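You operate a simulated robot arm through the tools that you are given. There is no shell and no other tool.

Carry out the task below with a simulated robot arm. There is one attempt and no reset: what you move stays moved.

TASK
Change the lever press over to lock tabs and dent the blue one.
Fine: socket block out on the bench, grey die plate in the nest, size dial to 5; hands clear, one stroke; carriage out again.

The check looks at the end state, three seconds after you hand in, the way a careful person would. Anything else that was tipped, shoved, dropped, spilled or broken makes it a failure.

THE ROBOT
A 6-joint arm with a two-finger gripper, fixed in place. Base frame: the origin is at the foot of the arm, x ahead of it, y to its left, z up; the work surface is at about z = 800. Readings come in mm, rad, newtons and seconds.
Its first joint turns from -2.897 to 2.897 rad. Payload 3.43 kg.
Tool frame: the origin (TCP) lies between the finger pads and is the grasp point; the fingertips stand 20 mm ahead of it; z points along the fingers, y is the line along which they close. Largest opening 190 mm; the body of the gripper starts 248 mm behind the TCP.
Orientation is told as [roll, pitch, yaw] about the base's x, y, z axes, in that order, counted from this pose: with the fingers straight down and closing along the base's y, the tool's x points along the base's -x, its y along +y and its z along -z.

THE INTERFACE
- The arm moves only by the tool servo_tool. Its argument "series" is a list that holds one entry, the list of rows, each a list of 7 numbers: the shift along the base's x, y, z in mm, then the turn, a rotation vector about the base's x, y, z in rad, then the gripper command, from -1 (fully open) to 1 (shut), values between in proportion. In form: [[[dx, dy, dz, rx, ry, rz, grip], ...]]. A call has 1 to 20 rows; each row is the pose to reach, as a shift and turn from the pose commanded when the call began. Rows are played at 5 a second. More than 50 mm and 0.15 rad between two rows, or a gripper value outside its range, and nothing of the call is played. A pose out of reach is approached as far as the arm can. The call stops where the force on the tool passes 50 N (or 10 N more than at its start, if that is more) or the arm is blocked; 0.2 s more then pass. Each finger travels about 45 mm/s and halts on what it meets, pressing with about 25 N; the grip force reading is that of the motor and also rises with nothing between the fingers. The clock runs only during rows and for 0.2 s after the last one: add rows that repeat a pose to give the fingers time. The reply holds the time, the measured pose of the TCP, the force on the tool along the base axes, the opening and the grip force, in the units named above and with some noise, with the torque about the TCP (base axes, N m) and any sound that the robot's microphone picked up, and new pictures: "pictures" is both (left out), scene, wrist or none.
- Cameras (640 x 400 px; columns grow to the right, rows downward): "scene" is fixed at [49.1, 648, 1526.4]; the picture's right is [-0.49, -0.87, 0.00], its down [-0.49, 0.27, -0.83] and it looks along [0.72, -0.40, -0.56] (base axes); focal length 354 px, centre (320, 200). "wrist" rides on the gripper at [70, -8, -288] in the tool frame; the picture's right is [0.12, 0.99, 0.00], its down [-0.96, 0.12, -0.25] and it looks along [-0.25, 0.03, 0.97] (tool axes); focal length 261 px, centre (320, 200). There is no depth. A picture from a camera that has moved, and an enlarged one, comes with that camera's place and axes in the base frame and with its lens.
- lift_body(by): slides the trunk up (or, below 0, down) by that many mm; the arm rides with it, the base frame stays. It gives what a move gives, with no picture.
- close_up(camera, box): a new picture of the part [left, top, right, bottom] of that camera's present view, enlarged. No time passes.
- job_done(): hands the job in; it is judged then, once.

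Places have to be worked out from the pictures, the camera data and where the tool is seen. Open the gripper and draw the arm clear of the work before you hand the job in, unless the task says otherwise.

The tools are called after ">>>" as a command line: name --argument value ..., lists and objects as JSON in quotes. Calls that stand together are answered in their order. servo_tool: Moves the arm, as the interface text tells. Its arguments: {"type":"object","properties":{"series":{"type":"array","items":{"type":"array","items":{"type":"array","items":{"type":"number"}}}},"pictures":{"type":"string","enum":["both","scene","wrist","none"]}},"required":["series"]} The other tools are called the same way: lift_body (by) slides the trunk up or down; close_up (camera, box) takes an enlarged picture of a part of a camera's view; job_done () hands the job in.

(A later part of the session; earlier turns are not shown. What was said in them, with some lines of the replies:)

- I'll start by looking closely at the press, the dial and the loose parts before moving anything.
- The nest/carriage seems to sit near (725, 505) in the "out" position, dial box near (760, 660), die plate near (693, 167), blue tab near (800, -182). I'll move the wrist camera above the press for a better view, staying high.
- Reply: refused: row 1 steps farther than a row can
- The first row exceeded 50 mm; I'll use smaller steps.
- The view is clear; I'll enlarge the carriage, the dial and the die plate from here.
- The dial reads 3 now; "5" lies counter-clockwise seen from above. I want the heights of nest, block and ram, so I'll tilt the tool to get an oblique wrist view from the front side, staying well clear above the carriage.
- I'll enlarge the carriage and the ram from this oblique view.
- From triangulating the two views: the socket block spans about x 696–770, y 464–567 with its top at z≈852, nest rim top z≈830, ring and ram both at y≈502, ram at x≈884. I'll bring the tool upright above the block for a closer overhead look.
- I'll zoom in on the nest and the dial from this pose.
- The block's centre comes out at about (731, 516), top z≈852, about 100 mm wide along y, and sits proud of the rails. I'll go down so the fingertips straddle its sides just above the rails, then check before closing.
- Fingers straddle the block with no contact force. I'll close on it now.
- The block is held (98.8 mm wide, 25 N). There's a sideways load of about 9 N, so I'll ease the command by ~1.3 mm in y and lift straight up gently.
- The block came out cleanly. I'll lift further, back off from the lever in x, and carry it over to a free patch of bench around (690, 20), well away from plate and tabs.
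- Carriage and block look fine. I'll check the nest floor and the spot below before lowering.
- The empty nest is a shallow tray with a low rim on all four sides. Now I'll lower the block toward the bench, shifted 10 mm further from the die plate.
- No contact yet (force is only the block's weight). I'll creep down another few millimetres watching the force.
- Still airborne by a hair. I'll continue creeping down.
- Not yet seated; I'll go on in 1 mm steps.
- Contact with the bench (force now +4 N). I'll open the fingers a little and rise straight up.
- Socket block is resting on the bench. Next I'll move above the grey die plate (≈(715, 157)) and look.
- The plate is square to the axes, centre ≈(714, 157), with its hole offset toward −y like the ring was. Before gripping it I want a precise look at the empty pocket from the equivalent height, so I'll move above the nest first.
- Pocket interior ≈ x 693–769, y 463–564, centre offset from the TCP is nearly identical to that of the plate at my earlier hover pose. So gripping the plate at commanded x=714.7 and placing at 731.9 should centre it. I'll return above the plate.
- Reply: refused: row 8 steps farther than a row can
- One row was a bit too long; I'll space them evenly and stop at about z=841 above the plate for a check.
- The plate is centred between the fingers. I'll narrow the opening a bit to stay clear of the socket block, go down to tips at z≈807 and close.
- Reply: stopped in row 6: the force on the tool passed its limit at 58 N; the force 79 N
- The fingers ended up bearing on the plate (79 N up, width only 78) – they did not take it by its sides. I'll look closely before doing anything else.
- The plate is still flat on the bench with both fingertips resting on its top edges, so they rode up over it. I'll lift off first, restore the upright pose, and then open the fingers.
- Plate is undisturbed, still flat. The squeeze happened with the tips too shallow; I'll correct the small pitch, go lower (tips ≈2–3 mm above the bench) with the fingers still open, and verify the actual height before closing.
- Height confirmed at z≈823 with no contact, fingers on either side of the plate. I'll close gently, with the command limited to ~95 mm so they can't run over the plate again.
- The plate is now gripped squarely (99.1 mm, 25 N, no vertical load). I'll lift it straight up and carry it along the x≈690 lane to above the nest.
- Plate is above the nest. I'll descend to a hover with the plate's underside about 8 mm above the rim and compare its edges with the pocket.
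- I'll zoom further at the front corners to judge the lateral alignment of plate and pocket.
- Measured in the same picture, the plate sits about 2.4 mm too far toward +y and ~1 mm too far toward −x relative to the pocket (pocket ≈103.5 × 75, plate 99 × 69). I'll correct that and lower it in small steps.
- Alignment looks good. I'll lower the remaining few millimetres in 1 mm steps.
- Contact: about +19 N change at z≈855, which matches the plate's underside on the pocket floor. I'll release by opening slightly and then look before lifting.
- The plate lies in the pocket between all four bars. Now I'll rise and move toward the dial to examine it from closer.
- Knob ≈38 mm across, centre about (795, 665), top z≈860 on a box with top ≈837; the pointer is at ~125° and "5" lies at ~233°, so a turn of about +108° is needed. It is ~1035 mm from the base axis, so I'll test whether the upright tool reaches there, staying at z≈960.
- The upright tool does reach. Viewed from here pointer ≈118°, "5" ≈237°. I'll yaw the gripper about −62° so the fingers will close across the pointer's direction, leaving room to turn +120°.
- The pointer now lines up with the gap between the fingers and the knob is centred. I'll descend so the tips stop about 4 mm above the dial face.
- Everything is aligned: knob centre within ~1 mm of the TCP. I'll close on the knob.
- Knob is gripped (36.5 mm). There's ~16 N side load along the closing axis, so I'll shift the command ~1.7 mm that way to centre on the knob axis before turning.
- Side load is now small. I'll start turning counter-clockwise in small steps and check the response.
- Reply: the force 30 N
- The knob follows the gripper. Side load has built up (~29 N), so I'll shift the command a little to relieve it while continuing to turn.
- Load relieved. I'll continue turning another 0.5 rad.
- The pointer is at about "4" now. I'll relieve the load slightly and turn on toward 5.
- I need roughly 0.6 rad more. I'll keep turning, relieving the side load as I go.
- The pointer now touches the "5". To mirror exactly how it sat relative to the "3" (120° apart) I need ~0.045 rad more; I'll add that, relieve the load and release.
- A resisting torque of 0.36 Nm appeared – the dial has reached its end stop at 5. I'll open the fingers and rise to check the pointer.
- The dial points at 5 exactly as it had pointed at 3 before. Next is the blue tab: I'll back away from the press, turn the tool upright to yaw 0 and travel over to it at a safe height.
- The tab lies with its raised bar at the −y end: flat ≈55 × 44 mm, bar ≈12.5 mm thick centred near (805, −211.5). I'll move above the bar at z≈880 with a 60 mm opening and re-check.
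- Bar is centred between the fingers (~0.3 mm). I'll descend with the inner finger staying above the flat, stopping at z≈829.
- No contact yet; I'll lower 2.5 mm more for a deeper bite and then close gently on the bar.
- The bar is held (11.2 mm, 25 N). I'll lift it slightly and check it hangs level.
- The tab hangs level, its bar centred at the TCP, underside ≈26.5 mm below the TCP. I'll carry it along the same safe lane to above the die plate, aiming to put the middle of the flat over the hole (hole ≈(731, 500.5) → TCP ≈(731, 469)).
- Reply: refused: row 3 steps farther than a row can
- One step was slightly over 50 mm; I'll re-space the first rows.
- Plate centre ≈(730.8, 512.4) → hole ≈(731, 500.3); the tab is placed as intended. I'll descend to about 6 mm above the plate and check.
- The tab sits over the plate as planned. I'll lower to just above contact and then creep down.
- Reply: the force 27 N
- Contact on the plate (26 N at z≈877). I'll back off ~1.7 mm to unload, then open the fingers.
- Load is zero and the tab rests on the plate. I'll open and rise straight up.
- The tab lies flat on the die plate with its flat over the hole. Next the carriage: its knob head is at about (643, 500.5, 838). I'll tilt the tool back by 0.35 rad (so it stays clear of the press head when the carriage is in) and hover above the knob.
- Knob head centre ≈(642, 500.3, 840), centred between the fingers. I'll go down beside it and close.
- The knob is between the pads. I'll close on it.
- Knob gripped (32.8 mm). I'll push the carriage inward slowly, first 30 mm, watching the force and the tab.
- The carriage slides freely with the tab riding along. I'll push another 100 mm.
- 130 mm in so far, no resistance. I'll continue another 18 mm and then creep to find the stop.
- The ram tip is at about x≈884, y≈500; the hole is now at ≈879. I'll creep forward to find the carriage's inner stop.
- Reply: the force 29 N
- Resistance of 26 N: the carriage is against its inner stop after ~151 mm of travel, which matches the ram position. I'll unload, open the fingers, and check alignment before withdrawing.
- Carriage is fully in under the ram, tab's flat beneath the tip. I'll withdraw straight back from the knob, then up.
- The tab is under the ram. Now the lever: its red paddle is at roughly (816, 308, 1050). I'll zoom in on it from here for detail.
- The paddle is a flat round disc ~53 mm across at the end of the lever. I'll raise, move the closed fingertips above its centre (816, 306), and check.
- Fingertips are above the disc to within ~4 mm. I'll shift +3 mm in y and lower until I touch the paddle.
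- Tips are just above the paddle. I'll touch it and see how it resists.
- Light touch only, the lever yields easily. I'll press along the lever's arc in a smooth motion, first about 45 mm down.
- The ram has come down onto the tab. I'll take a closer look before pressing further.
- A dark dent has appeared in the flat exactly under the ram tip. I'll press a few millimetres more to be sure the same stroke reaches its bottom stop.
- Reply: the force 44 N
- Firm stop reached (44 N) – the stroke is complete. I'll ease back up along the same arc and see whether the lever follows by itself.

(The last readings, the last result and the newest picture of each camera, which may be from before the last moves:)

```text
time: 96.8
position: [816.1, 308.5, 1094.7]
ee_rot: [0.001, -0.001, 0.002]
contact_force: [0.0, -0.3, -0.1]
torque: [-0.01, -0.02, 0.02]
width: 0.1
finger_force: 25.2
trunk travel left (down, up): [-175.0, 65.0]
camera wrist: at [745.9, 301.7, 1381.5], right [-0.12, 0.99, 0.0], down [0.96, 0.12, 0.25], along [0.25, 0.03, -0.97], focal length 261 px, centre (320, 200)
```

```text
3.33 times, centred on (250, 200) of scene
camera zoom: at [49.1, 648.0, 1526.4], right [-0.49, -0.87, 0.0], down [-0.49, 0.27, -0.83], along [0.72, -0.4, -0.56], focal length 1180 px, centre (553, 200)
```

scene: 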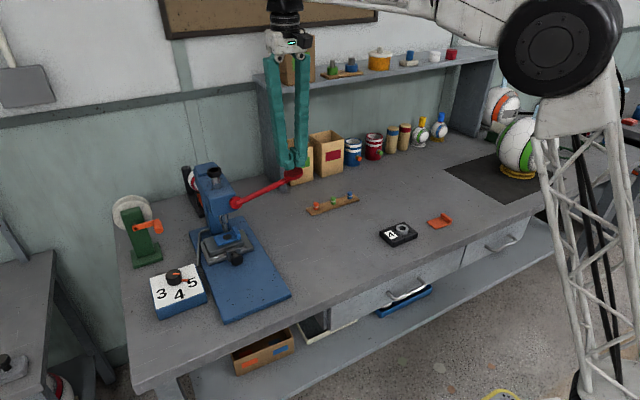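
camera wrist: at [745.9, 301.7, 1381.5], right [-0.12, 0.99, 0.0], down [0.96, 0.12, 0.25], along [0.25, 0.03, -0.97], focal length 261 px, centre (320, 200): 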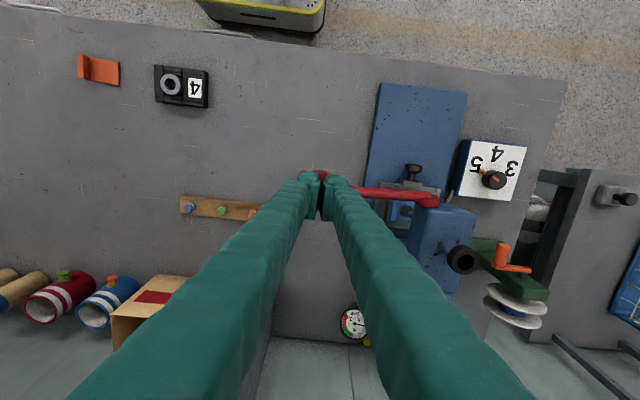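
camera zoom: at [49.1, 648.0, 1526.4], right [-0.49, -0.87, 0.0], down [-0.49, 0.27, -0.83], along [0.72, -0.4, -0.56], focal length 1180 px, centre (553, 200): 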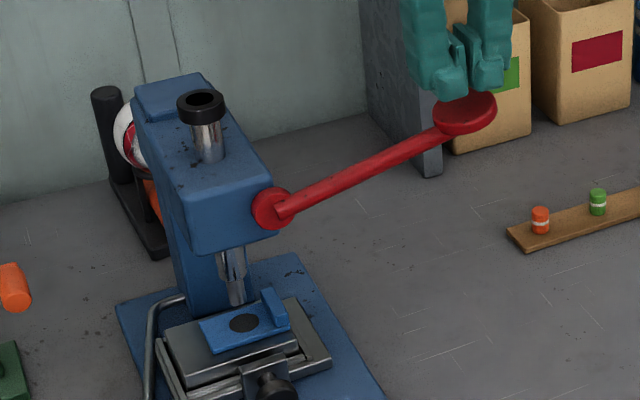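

The lever sprang back up, the ram is clear, and the blue tab shows its dent. Now I'll go back to the carriage knob the same way I left: back off in x, over to y≈500, tilt, and down in front of the knob with fingers open.

>>> servo_tool --series '[[[-40, 0, 10, 0, 0, 0, 1.0], [-85, 0, 10, 0, 0, 0, 1.0], [-126, -3, -10, 0, 0, 0, 1.0], [-126, 7, -47, 0, 0, 0, 1.0], [-126, 50, -60, 0, 0, 0, 0.8], [-126, 90, -85, 0, -0.1, 0, 0.6], [-126, 128, -112, 0, -0.2, 0, 0.4], [-126, 165, -142, 0, -0.3, 0, 0.37], [-126, 192, -180, 0, -0.351, 0, 0.37], [-126, 192, -225, 0, -0.351, 0, 0.37], [-126, 192, -246.5, 0, -0.351, 0, 0.37], [-126, 192, -246.5, 0, -0.351, 0, 0.37]]]'

>>> close_up --camera "wrist" --box '[240, 150, 400, 330]'

```text
time: 99.3
position: [688.6, 500.7, 847.9]
ee_rot: [0.001, -0.35, 0.002]
contact_force: [0.3, -0.1, -0.3]
torque: [-0.04, -0.01, -0.03]
width: 59.8
finger_force: 0.0
trunk travel left (down, up): [-175.0, 65.0]
camera wrist: at [524.4, 494.0, 1094.7], right [-0.11, 0.99, -0.04], down [0.82, 0.12, 0.56], along [0.56, 0.03, -0.83], focal length 261 px, centre (320, 200)
```

scene: 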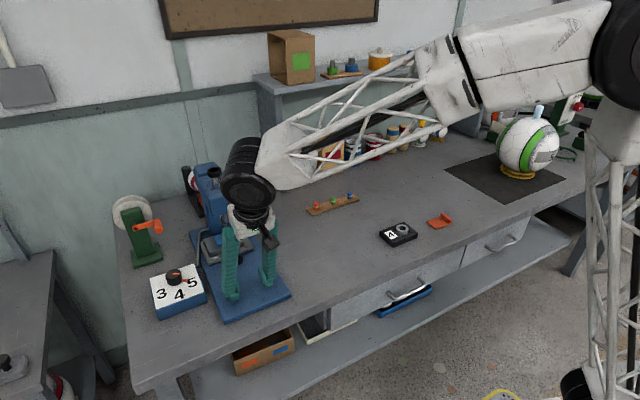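
wrist: 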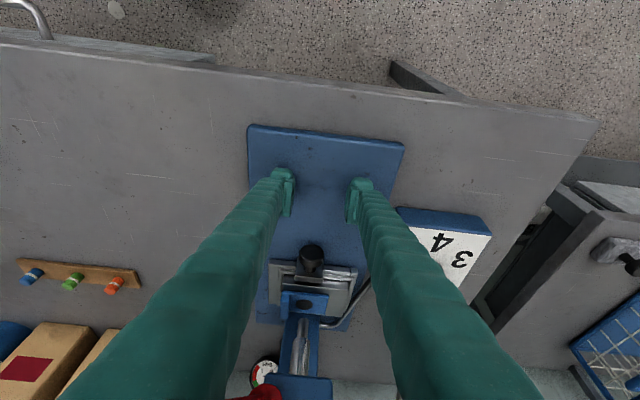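

```text
2.22 times, centred on (320, 240) of wrist
camera zoom: at [524.4, 494.0, 1094.7], right [-0.11, 0.99, -0.04], down [0.82, 0.12, 0.56], along [0.56, 0.03, -0.83], focal length 579 px, centre (320, 111)
```

zoom: 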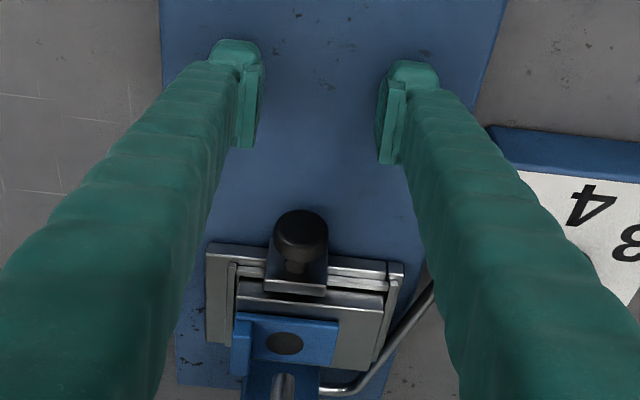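

All clear in front of the knob. I'll move straight in by 95 mm to the earlier grip pose.

>>> servo_tool --series '[[[35, 0, 0, 0, 0, 0, 0.37], [65, 0, 0, 0, 0, 0, 0.37], [85, 0, 0, 0, 0, 0, 0.37], [95, 0, 0, 0, 0, 0, 0.37], [95, 0, 0, 0, 0, 0, 0.37]]]' --pictures "none"

>>> close_up --camera "wrist" --box '[240, 150, 400, 330]'

```text
time: 100.5
position: [784.5, 500.3, 848.5]
ee_rot: [0.001, -0.352, 0.001]
contact_force: [0.8, 0.4, 0.4]
torque: [0.01, -0.01, 0.0]
width: 59.9
finger_force: 0.1
trunk travel left (down, up): [-175.0, 65.0]
```

```text
2.22 times, centred on (320, 240) of wrist
camera zoom: at [619.8, 493.3, 1094.2], right [-0.11, 0.99, -0.04], down [0.82, 0.12, 0.56], along [0.56, 0.03, -0.83], focal length 579 px, centre (320, 111)
```

zoom: 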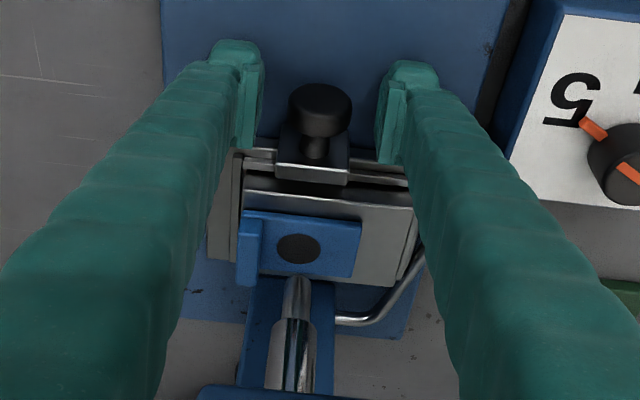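

Same pose as before, knob centred between the pads. I'll close on the knob.

>>> servo_tool --series '[[[0, 0, 0, 0, 0, 0, 0.5], [0, 0, 0, 0, 0, 0, 0.65], [0, 0, 0, 0, 0, 0, 0.75], [0, 0, 0, 0, 0, 0, 0.75], [0, 0, 0, 0, 0, 0, 0.75]]]' --pictures "none"

```text
time: 101.8
position: [784.8, 500.8, 849.2]
ee_rot: [0.002, -0.351, 0.0]
contact_force: [-0.1, 2.8, -0.5]
torque: [0.02, 0.02, 0.01]
width: 32.8
finger_force: 44.6
trunk travel left (down, up): [-175.0, 65.0]
```

Gripped (32.8 mm). I'll draw the carriage out gently, 100 mm first.

>>> servo_tool --series '[[[-2, 0, 0, 0, 0, 0, 0.75], [-6, 0, 0, 0, 0, 0, 0.75], [-12, 0, 0, 0, 0, 0, 0.75], [-19, 0, 0, 0, 0, 0, 0.75], [-27, 0, 0, 0, 0, 0, 0.75], [-35, 0, 0, 0, 0, 0, 0.75], [-43, 0, 0, 0, 0, 0, 0.75], [-51, 0, 0, 0, 0, 0, 0.75], [-59, 0, 0, 0, 0, 0, 0.75], [-67, 0, 0, 0, 0, 0, 0.75], [-75, 0, 0, 0, 0, 0, 0.75], [-83, 0, 0, 0, 0, 0, 0.75], [-90, 0, 0, 0, 0, 0, 0.75], [-96, 0, 0, 0, 0, 0, 0.75], [-100, 0, 0, 0, 0, 0, 0.75], [-100, 0, 0, 0, 0, 0, 0.75]]]'

>>> close_up --camera "wrist" --box '[240, 150, 400, 330]'

```text
time: 105.2
position: [683.9, 500.2, 848.8]
ee_rot: [0.0, -0.35, 0.001]
contact_force: [0.1, 0.3, 9.1]
torque: [0.01, -0.1, -0.03]
width: 33.0
finger_force: 45.1
trunk travel left (down, up): [-175.0, 65.0]
camera wrist: at [519.5, 493.4, 1094.2], right [-0.11, 0.99, -0.04], down [0.82, 0.12, 0.56], along [0.56, 0.03, -0.83], focal length 261 px, centre (320, 200)
```

scene: 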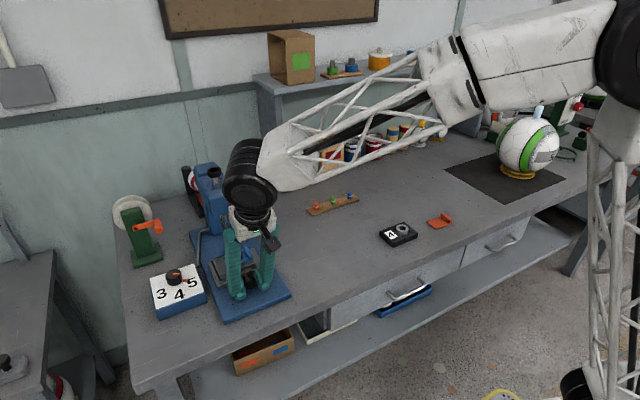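
wrist: 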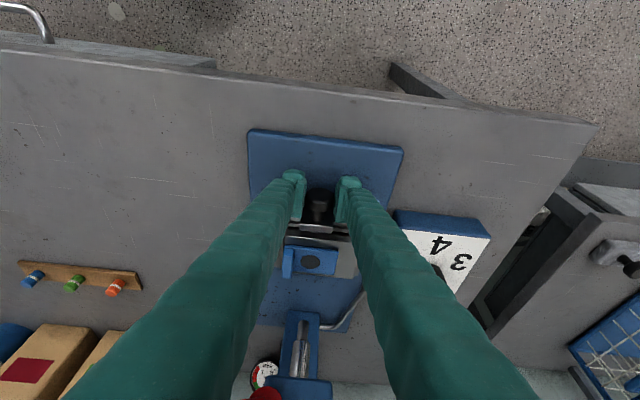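

```text
2.22 times, centred on (320, 240) of wrist
camera zoom: at [519.5, 493.4, 1094.2], right [-0.11, 0.99, -0.04], down [0.82, 0.12, 0.56], along [0.56, 0.03, -0.83], focal length 579 px, centre (320, 111)
```

zoom: 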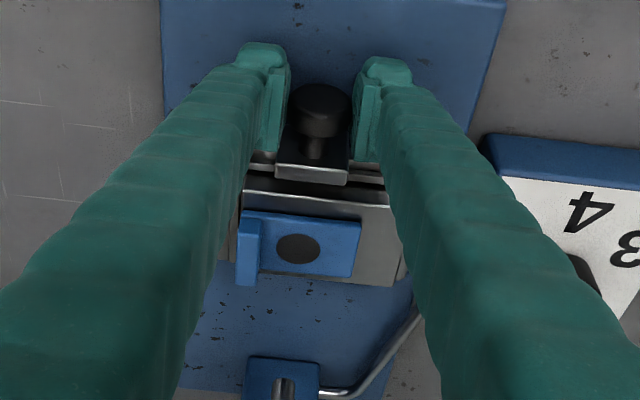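

The carriage comes out with plate and tab in place. I'll draw the remaining ~50 mm and finish slowly.

>>> servo_tool --series '[[[-2, 0, 0, 0, 0, 0, 0.75], [-6, 0, 0, 0, 0, 0, 0.75], [-12, 0, 0, 0, 0, 0, 0.75], [-19, 0, 0, 0, 0, 0, 0.75], [-26, 0, 0, 0, 0, 0, 0.75], [-33, 0, 0, 0, 0, 0, 0.75], [-40, 0, 0, 0, 0, 0, 0.75], [-45, 0, 0, 0, 0, 0, 0.75], [-48, 0, 0, 0, 0, 0, 0.75], [-50, 0, 0, 0, 0, 0, 0.75], [-50, 0, 0, 0, 0, 0, 0.75]]]' --pictures "none"

```text
time: 107.5
position: [633.7, 501.7, 847.5]
ee_rot: [0.001, -0.35, 0.001]
contact_force: [0.3, 2.0, 10.8]
torque: [-0.03, -0.2, 0.08]
width: 32.7
finger_force: 45.4
trunk travel left (down, up): [-175.0, 65.0]
```

>>> servo_tool --series '[[[-1, 0, 0, 0, 0, 0, 0.75], [-2, 0, 0, 0, 0, 0, 0.75], [-2, 0, 0, 0, 0, 0, 0.75]]]' --pictures "none"

```text
time: 108.3
position: [634.3, 500.8, 848.9]
ee_rot: [0.001, -0.352, -0.001]
contact_force: [16.4, 5.1, 10.2]
torque: [0.06, -0.37, 0.02]
width: 32.6
finger_force: 44.8
trunk travel left (down, up): [-175.0, 65.0]
```

Outer stop reached (16 N). I'll unload, open the fingers, rise off the knob and back away.

>>> servo_tool --series '[[[1.3, 0, 0, 0, 0, 0, 0.75], [1.3, 0, 0, 0, 0, 0, 0.6], [1.3, 0, 0, 0, 0, 0, 0.4], [1.3, 0, 0, 0, 0, 0, 0.37], [1.3, 0, 0, 0, 0, 0, 0.37], [1, 0, 20, 0, 0, 0, 0.37], [0, 0, 55, 0, 0, 0, 0.37], [-10, 0, 95, 0, 0.1, 0, 0.37], [-20, -15, 135, 0, 0.2, 0, 0.37], [-30, -35, 175, 0, 0.3, 0, 0.37], [-30, -60, 210, 0, 0.351, 0, 0.37], [-30, -60, 210, 0, 0.351, 0, 0.37]]]'

>>> close_up --camera "scene" --box '[140, 150, 320, 330]'

>>> close_up --camera "scene" --box '[200, 235, 290, 305]'

```text
time: 111.0
position: [603.2, 439.7, 1058.9]
ee_rot: [0.0, 0.002, 0.002]
contact_force: [-0.5, -0.1, -0.4]
torque: [-0.03, 0.02, 0.0]
width: 59.7
finger_force: 0.1
trunk travel left (down, up): [-175.0, 65.0]
camera wrist: at [533.0, 432.6, 1346.1], right [-0.12, 0.99, 0.0], down [0.96, 0.12, 0.25], along [0.24, 0.03, -0.97], focal length 261 px, centre (320, 200)
```

scene: 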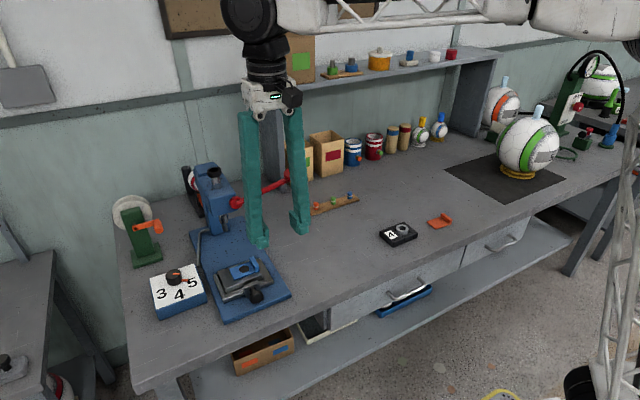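
wrist: 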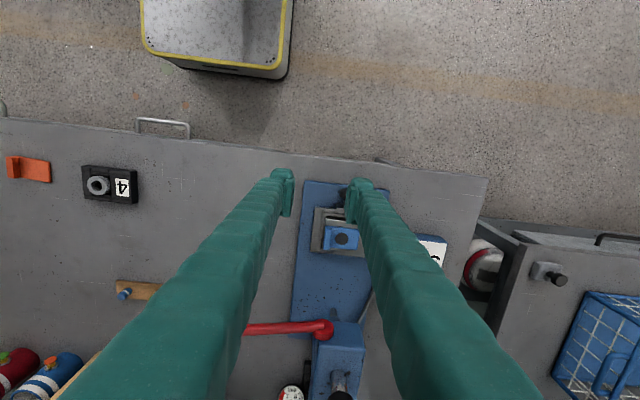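

```text
2.22 times, centred on (230, 240) of scene
camera zoom: at [49.1, 648.0, 1526.4], right [-0.49, -0.87, 0.0], down [-0.49, 0.27, -0.83], along [0.72, -0.4, -0.56], focal length 786 px, centre (520, 111)
```

zoom: 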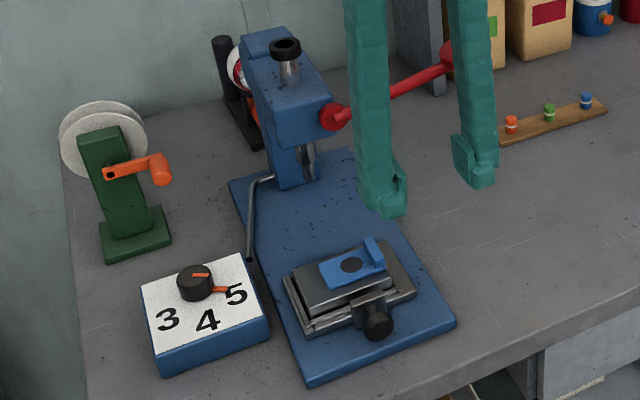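

```text
5.71 times, centred on (245, 270) of scene
camera zoom: at [49.1, 648.0, 1526.4], right [-0.49, -0.87, 0.0], down [-0.49, 0.27, -0.83], along [0.72, -0.4, -0.56], focal length 2022 px, centre (749, -200)
```

zoom: 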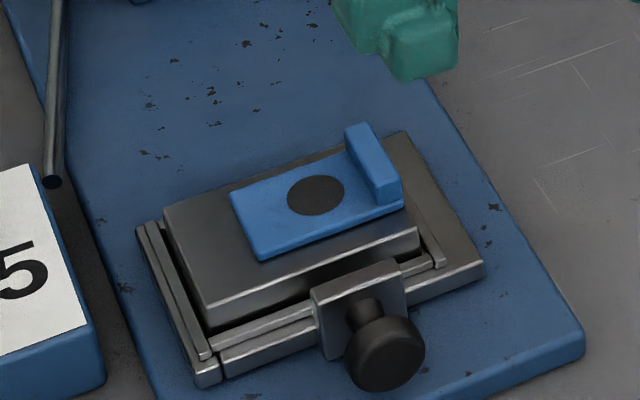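

Everything is in place: carriage out at its stop, dented blue tab on the die plate, dial on 5, lever up, socket block on the bench. I'll open the gripper fully and withdraw the arm to its starting height.

>>> servo_tool --series '[[[-10, -10, 45, 0, 0, 0, 0.0], [-20, -20, 90, 0, 0, 0, -0.5], [-30, -30, 135, 0, 0, 0, -1.0], [-33, -38, 180, 0, 0, 0, -1.0], [-33, -38, 217, 0, 0, 0, -1.0], [-33, -38, 217, 0, 0, 0, -1.0], [-33, -38, 217, 0, 0, 0, -1.0]]]'

>>> close_up --camera "wrist" --box '[220, 150, 470, 390]'

>>> close_up --camera "scene" --box '[120, 150, 480, 330]'

```text
time: 112.5
position: [569.2, 402.2, 1274.5]
ee_rot: [0.001, 0.0, 0.002]
contact_force: [0.3, 0.3, -0.6]
torque: [-0.02, 0.02, 0.0]
width: 189.9
finger_force: 0.1
trunk travel left (down, up): [-175.0, 65.0]
camera wrist: at [499.3, 395.6, 1561.9], right [-0.12, 0.99, 0.0], down [0.96, 0.12, 0.25], along [0.25, 0.03, -0.97], focal length 261 px, centre (320, 200)
```

scene: 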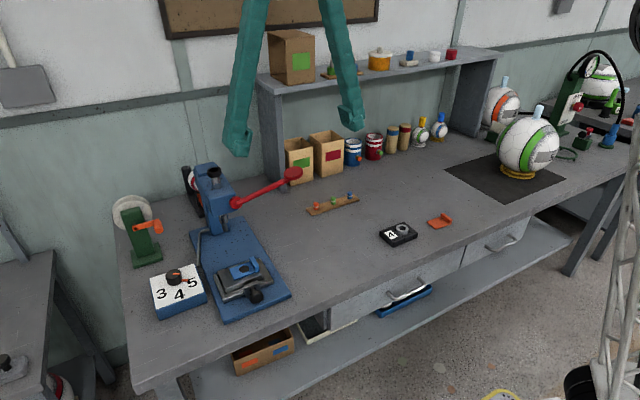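
wrist: 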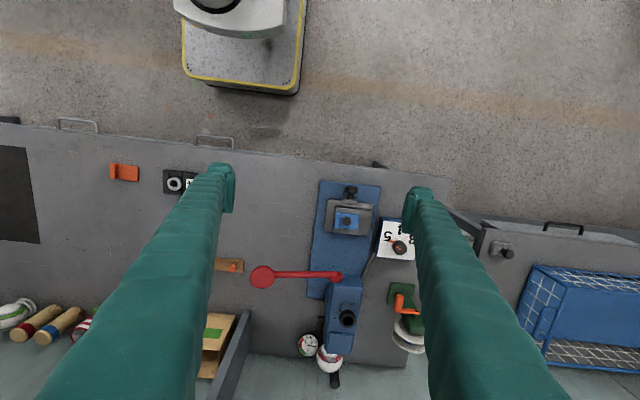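

```text
1.67 times, centred on (345, 270) of wrist
camera zoom: at [499.3, 395.6, 1561.9], right [-0.12, 0.99, 0.0], down [0.96, 0.12, 0.25], along [0.25, 0.03, -0.97], focal length 434 px, centre (278, 83)
```

zoom: 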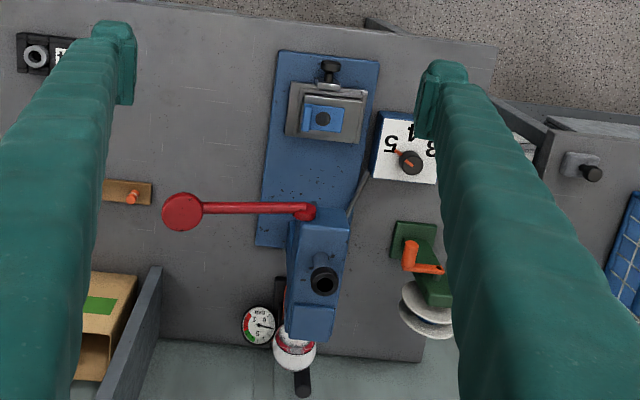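

```text
1.78 times, centred on (300, 240) of scene
camera zoom: at [49.1, 648.0, 1526.4], right [-0.49, -0.87, 0.0], down [-0.49, 0.27, -0.83], along [0.72, -0.4, -0.56], focal length 629 px, centre (356, 129)
```

zoom: 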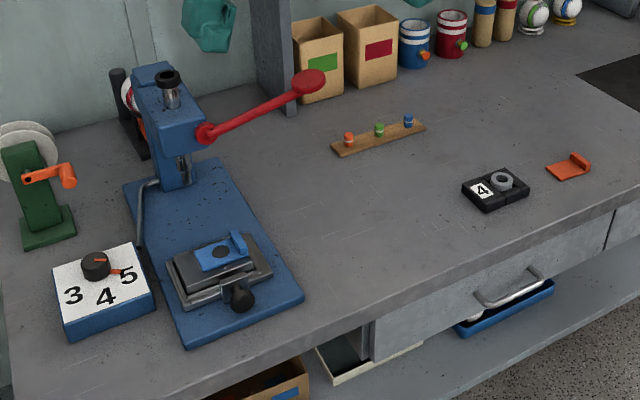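

The final check shows the end state as asked: socket block on the bench, die plate in the nest, dial at 5, blue tab dented, carriage out, lever up, nothing else moved. The gripper is open and the arm is clear, so I'm handing in.

>>> job_done

```text
The job is handed in.
```

The press is set up for lock tabs and the blue tab has been dented with one stroke. I've handed the job in, but the check result hasn't come back yet.

- **Socket block:** it is out of the nest and resting on the bench, clear of the orange tab.
- **Die plate:** the grey plate sits in the nest with its hole at the ram's position. On my first try at gripping it, the fingers slid up onto the plate and pressed down on it with about 79 N. It stayed flat on the bench and showed no visible damage, and the second grip held.
- **Size dial:** the pointer is at 5, against its end stop.
- **Blue tab:** the dent is in the flat part, about 3 mm off its centre toward the raised end. I pressed the lever once, down to a firm stop at about 44 N, and it sprang back up on its own.
- **Carriage:** it is pulled out to its outer stop, with the die plate and the dented tab still on it.

In the last pictures nothing else on the bench had moved. The gripper is open and the arm is back near where it started.
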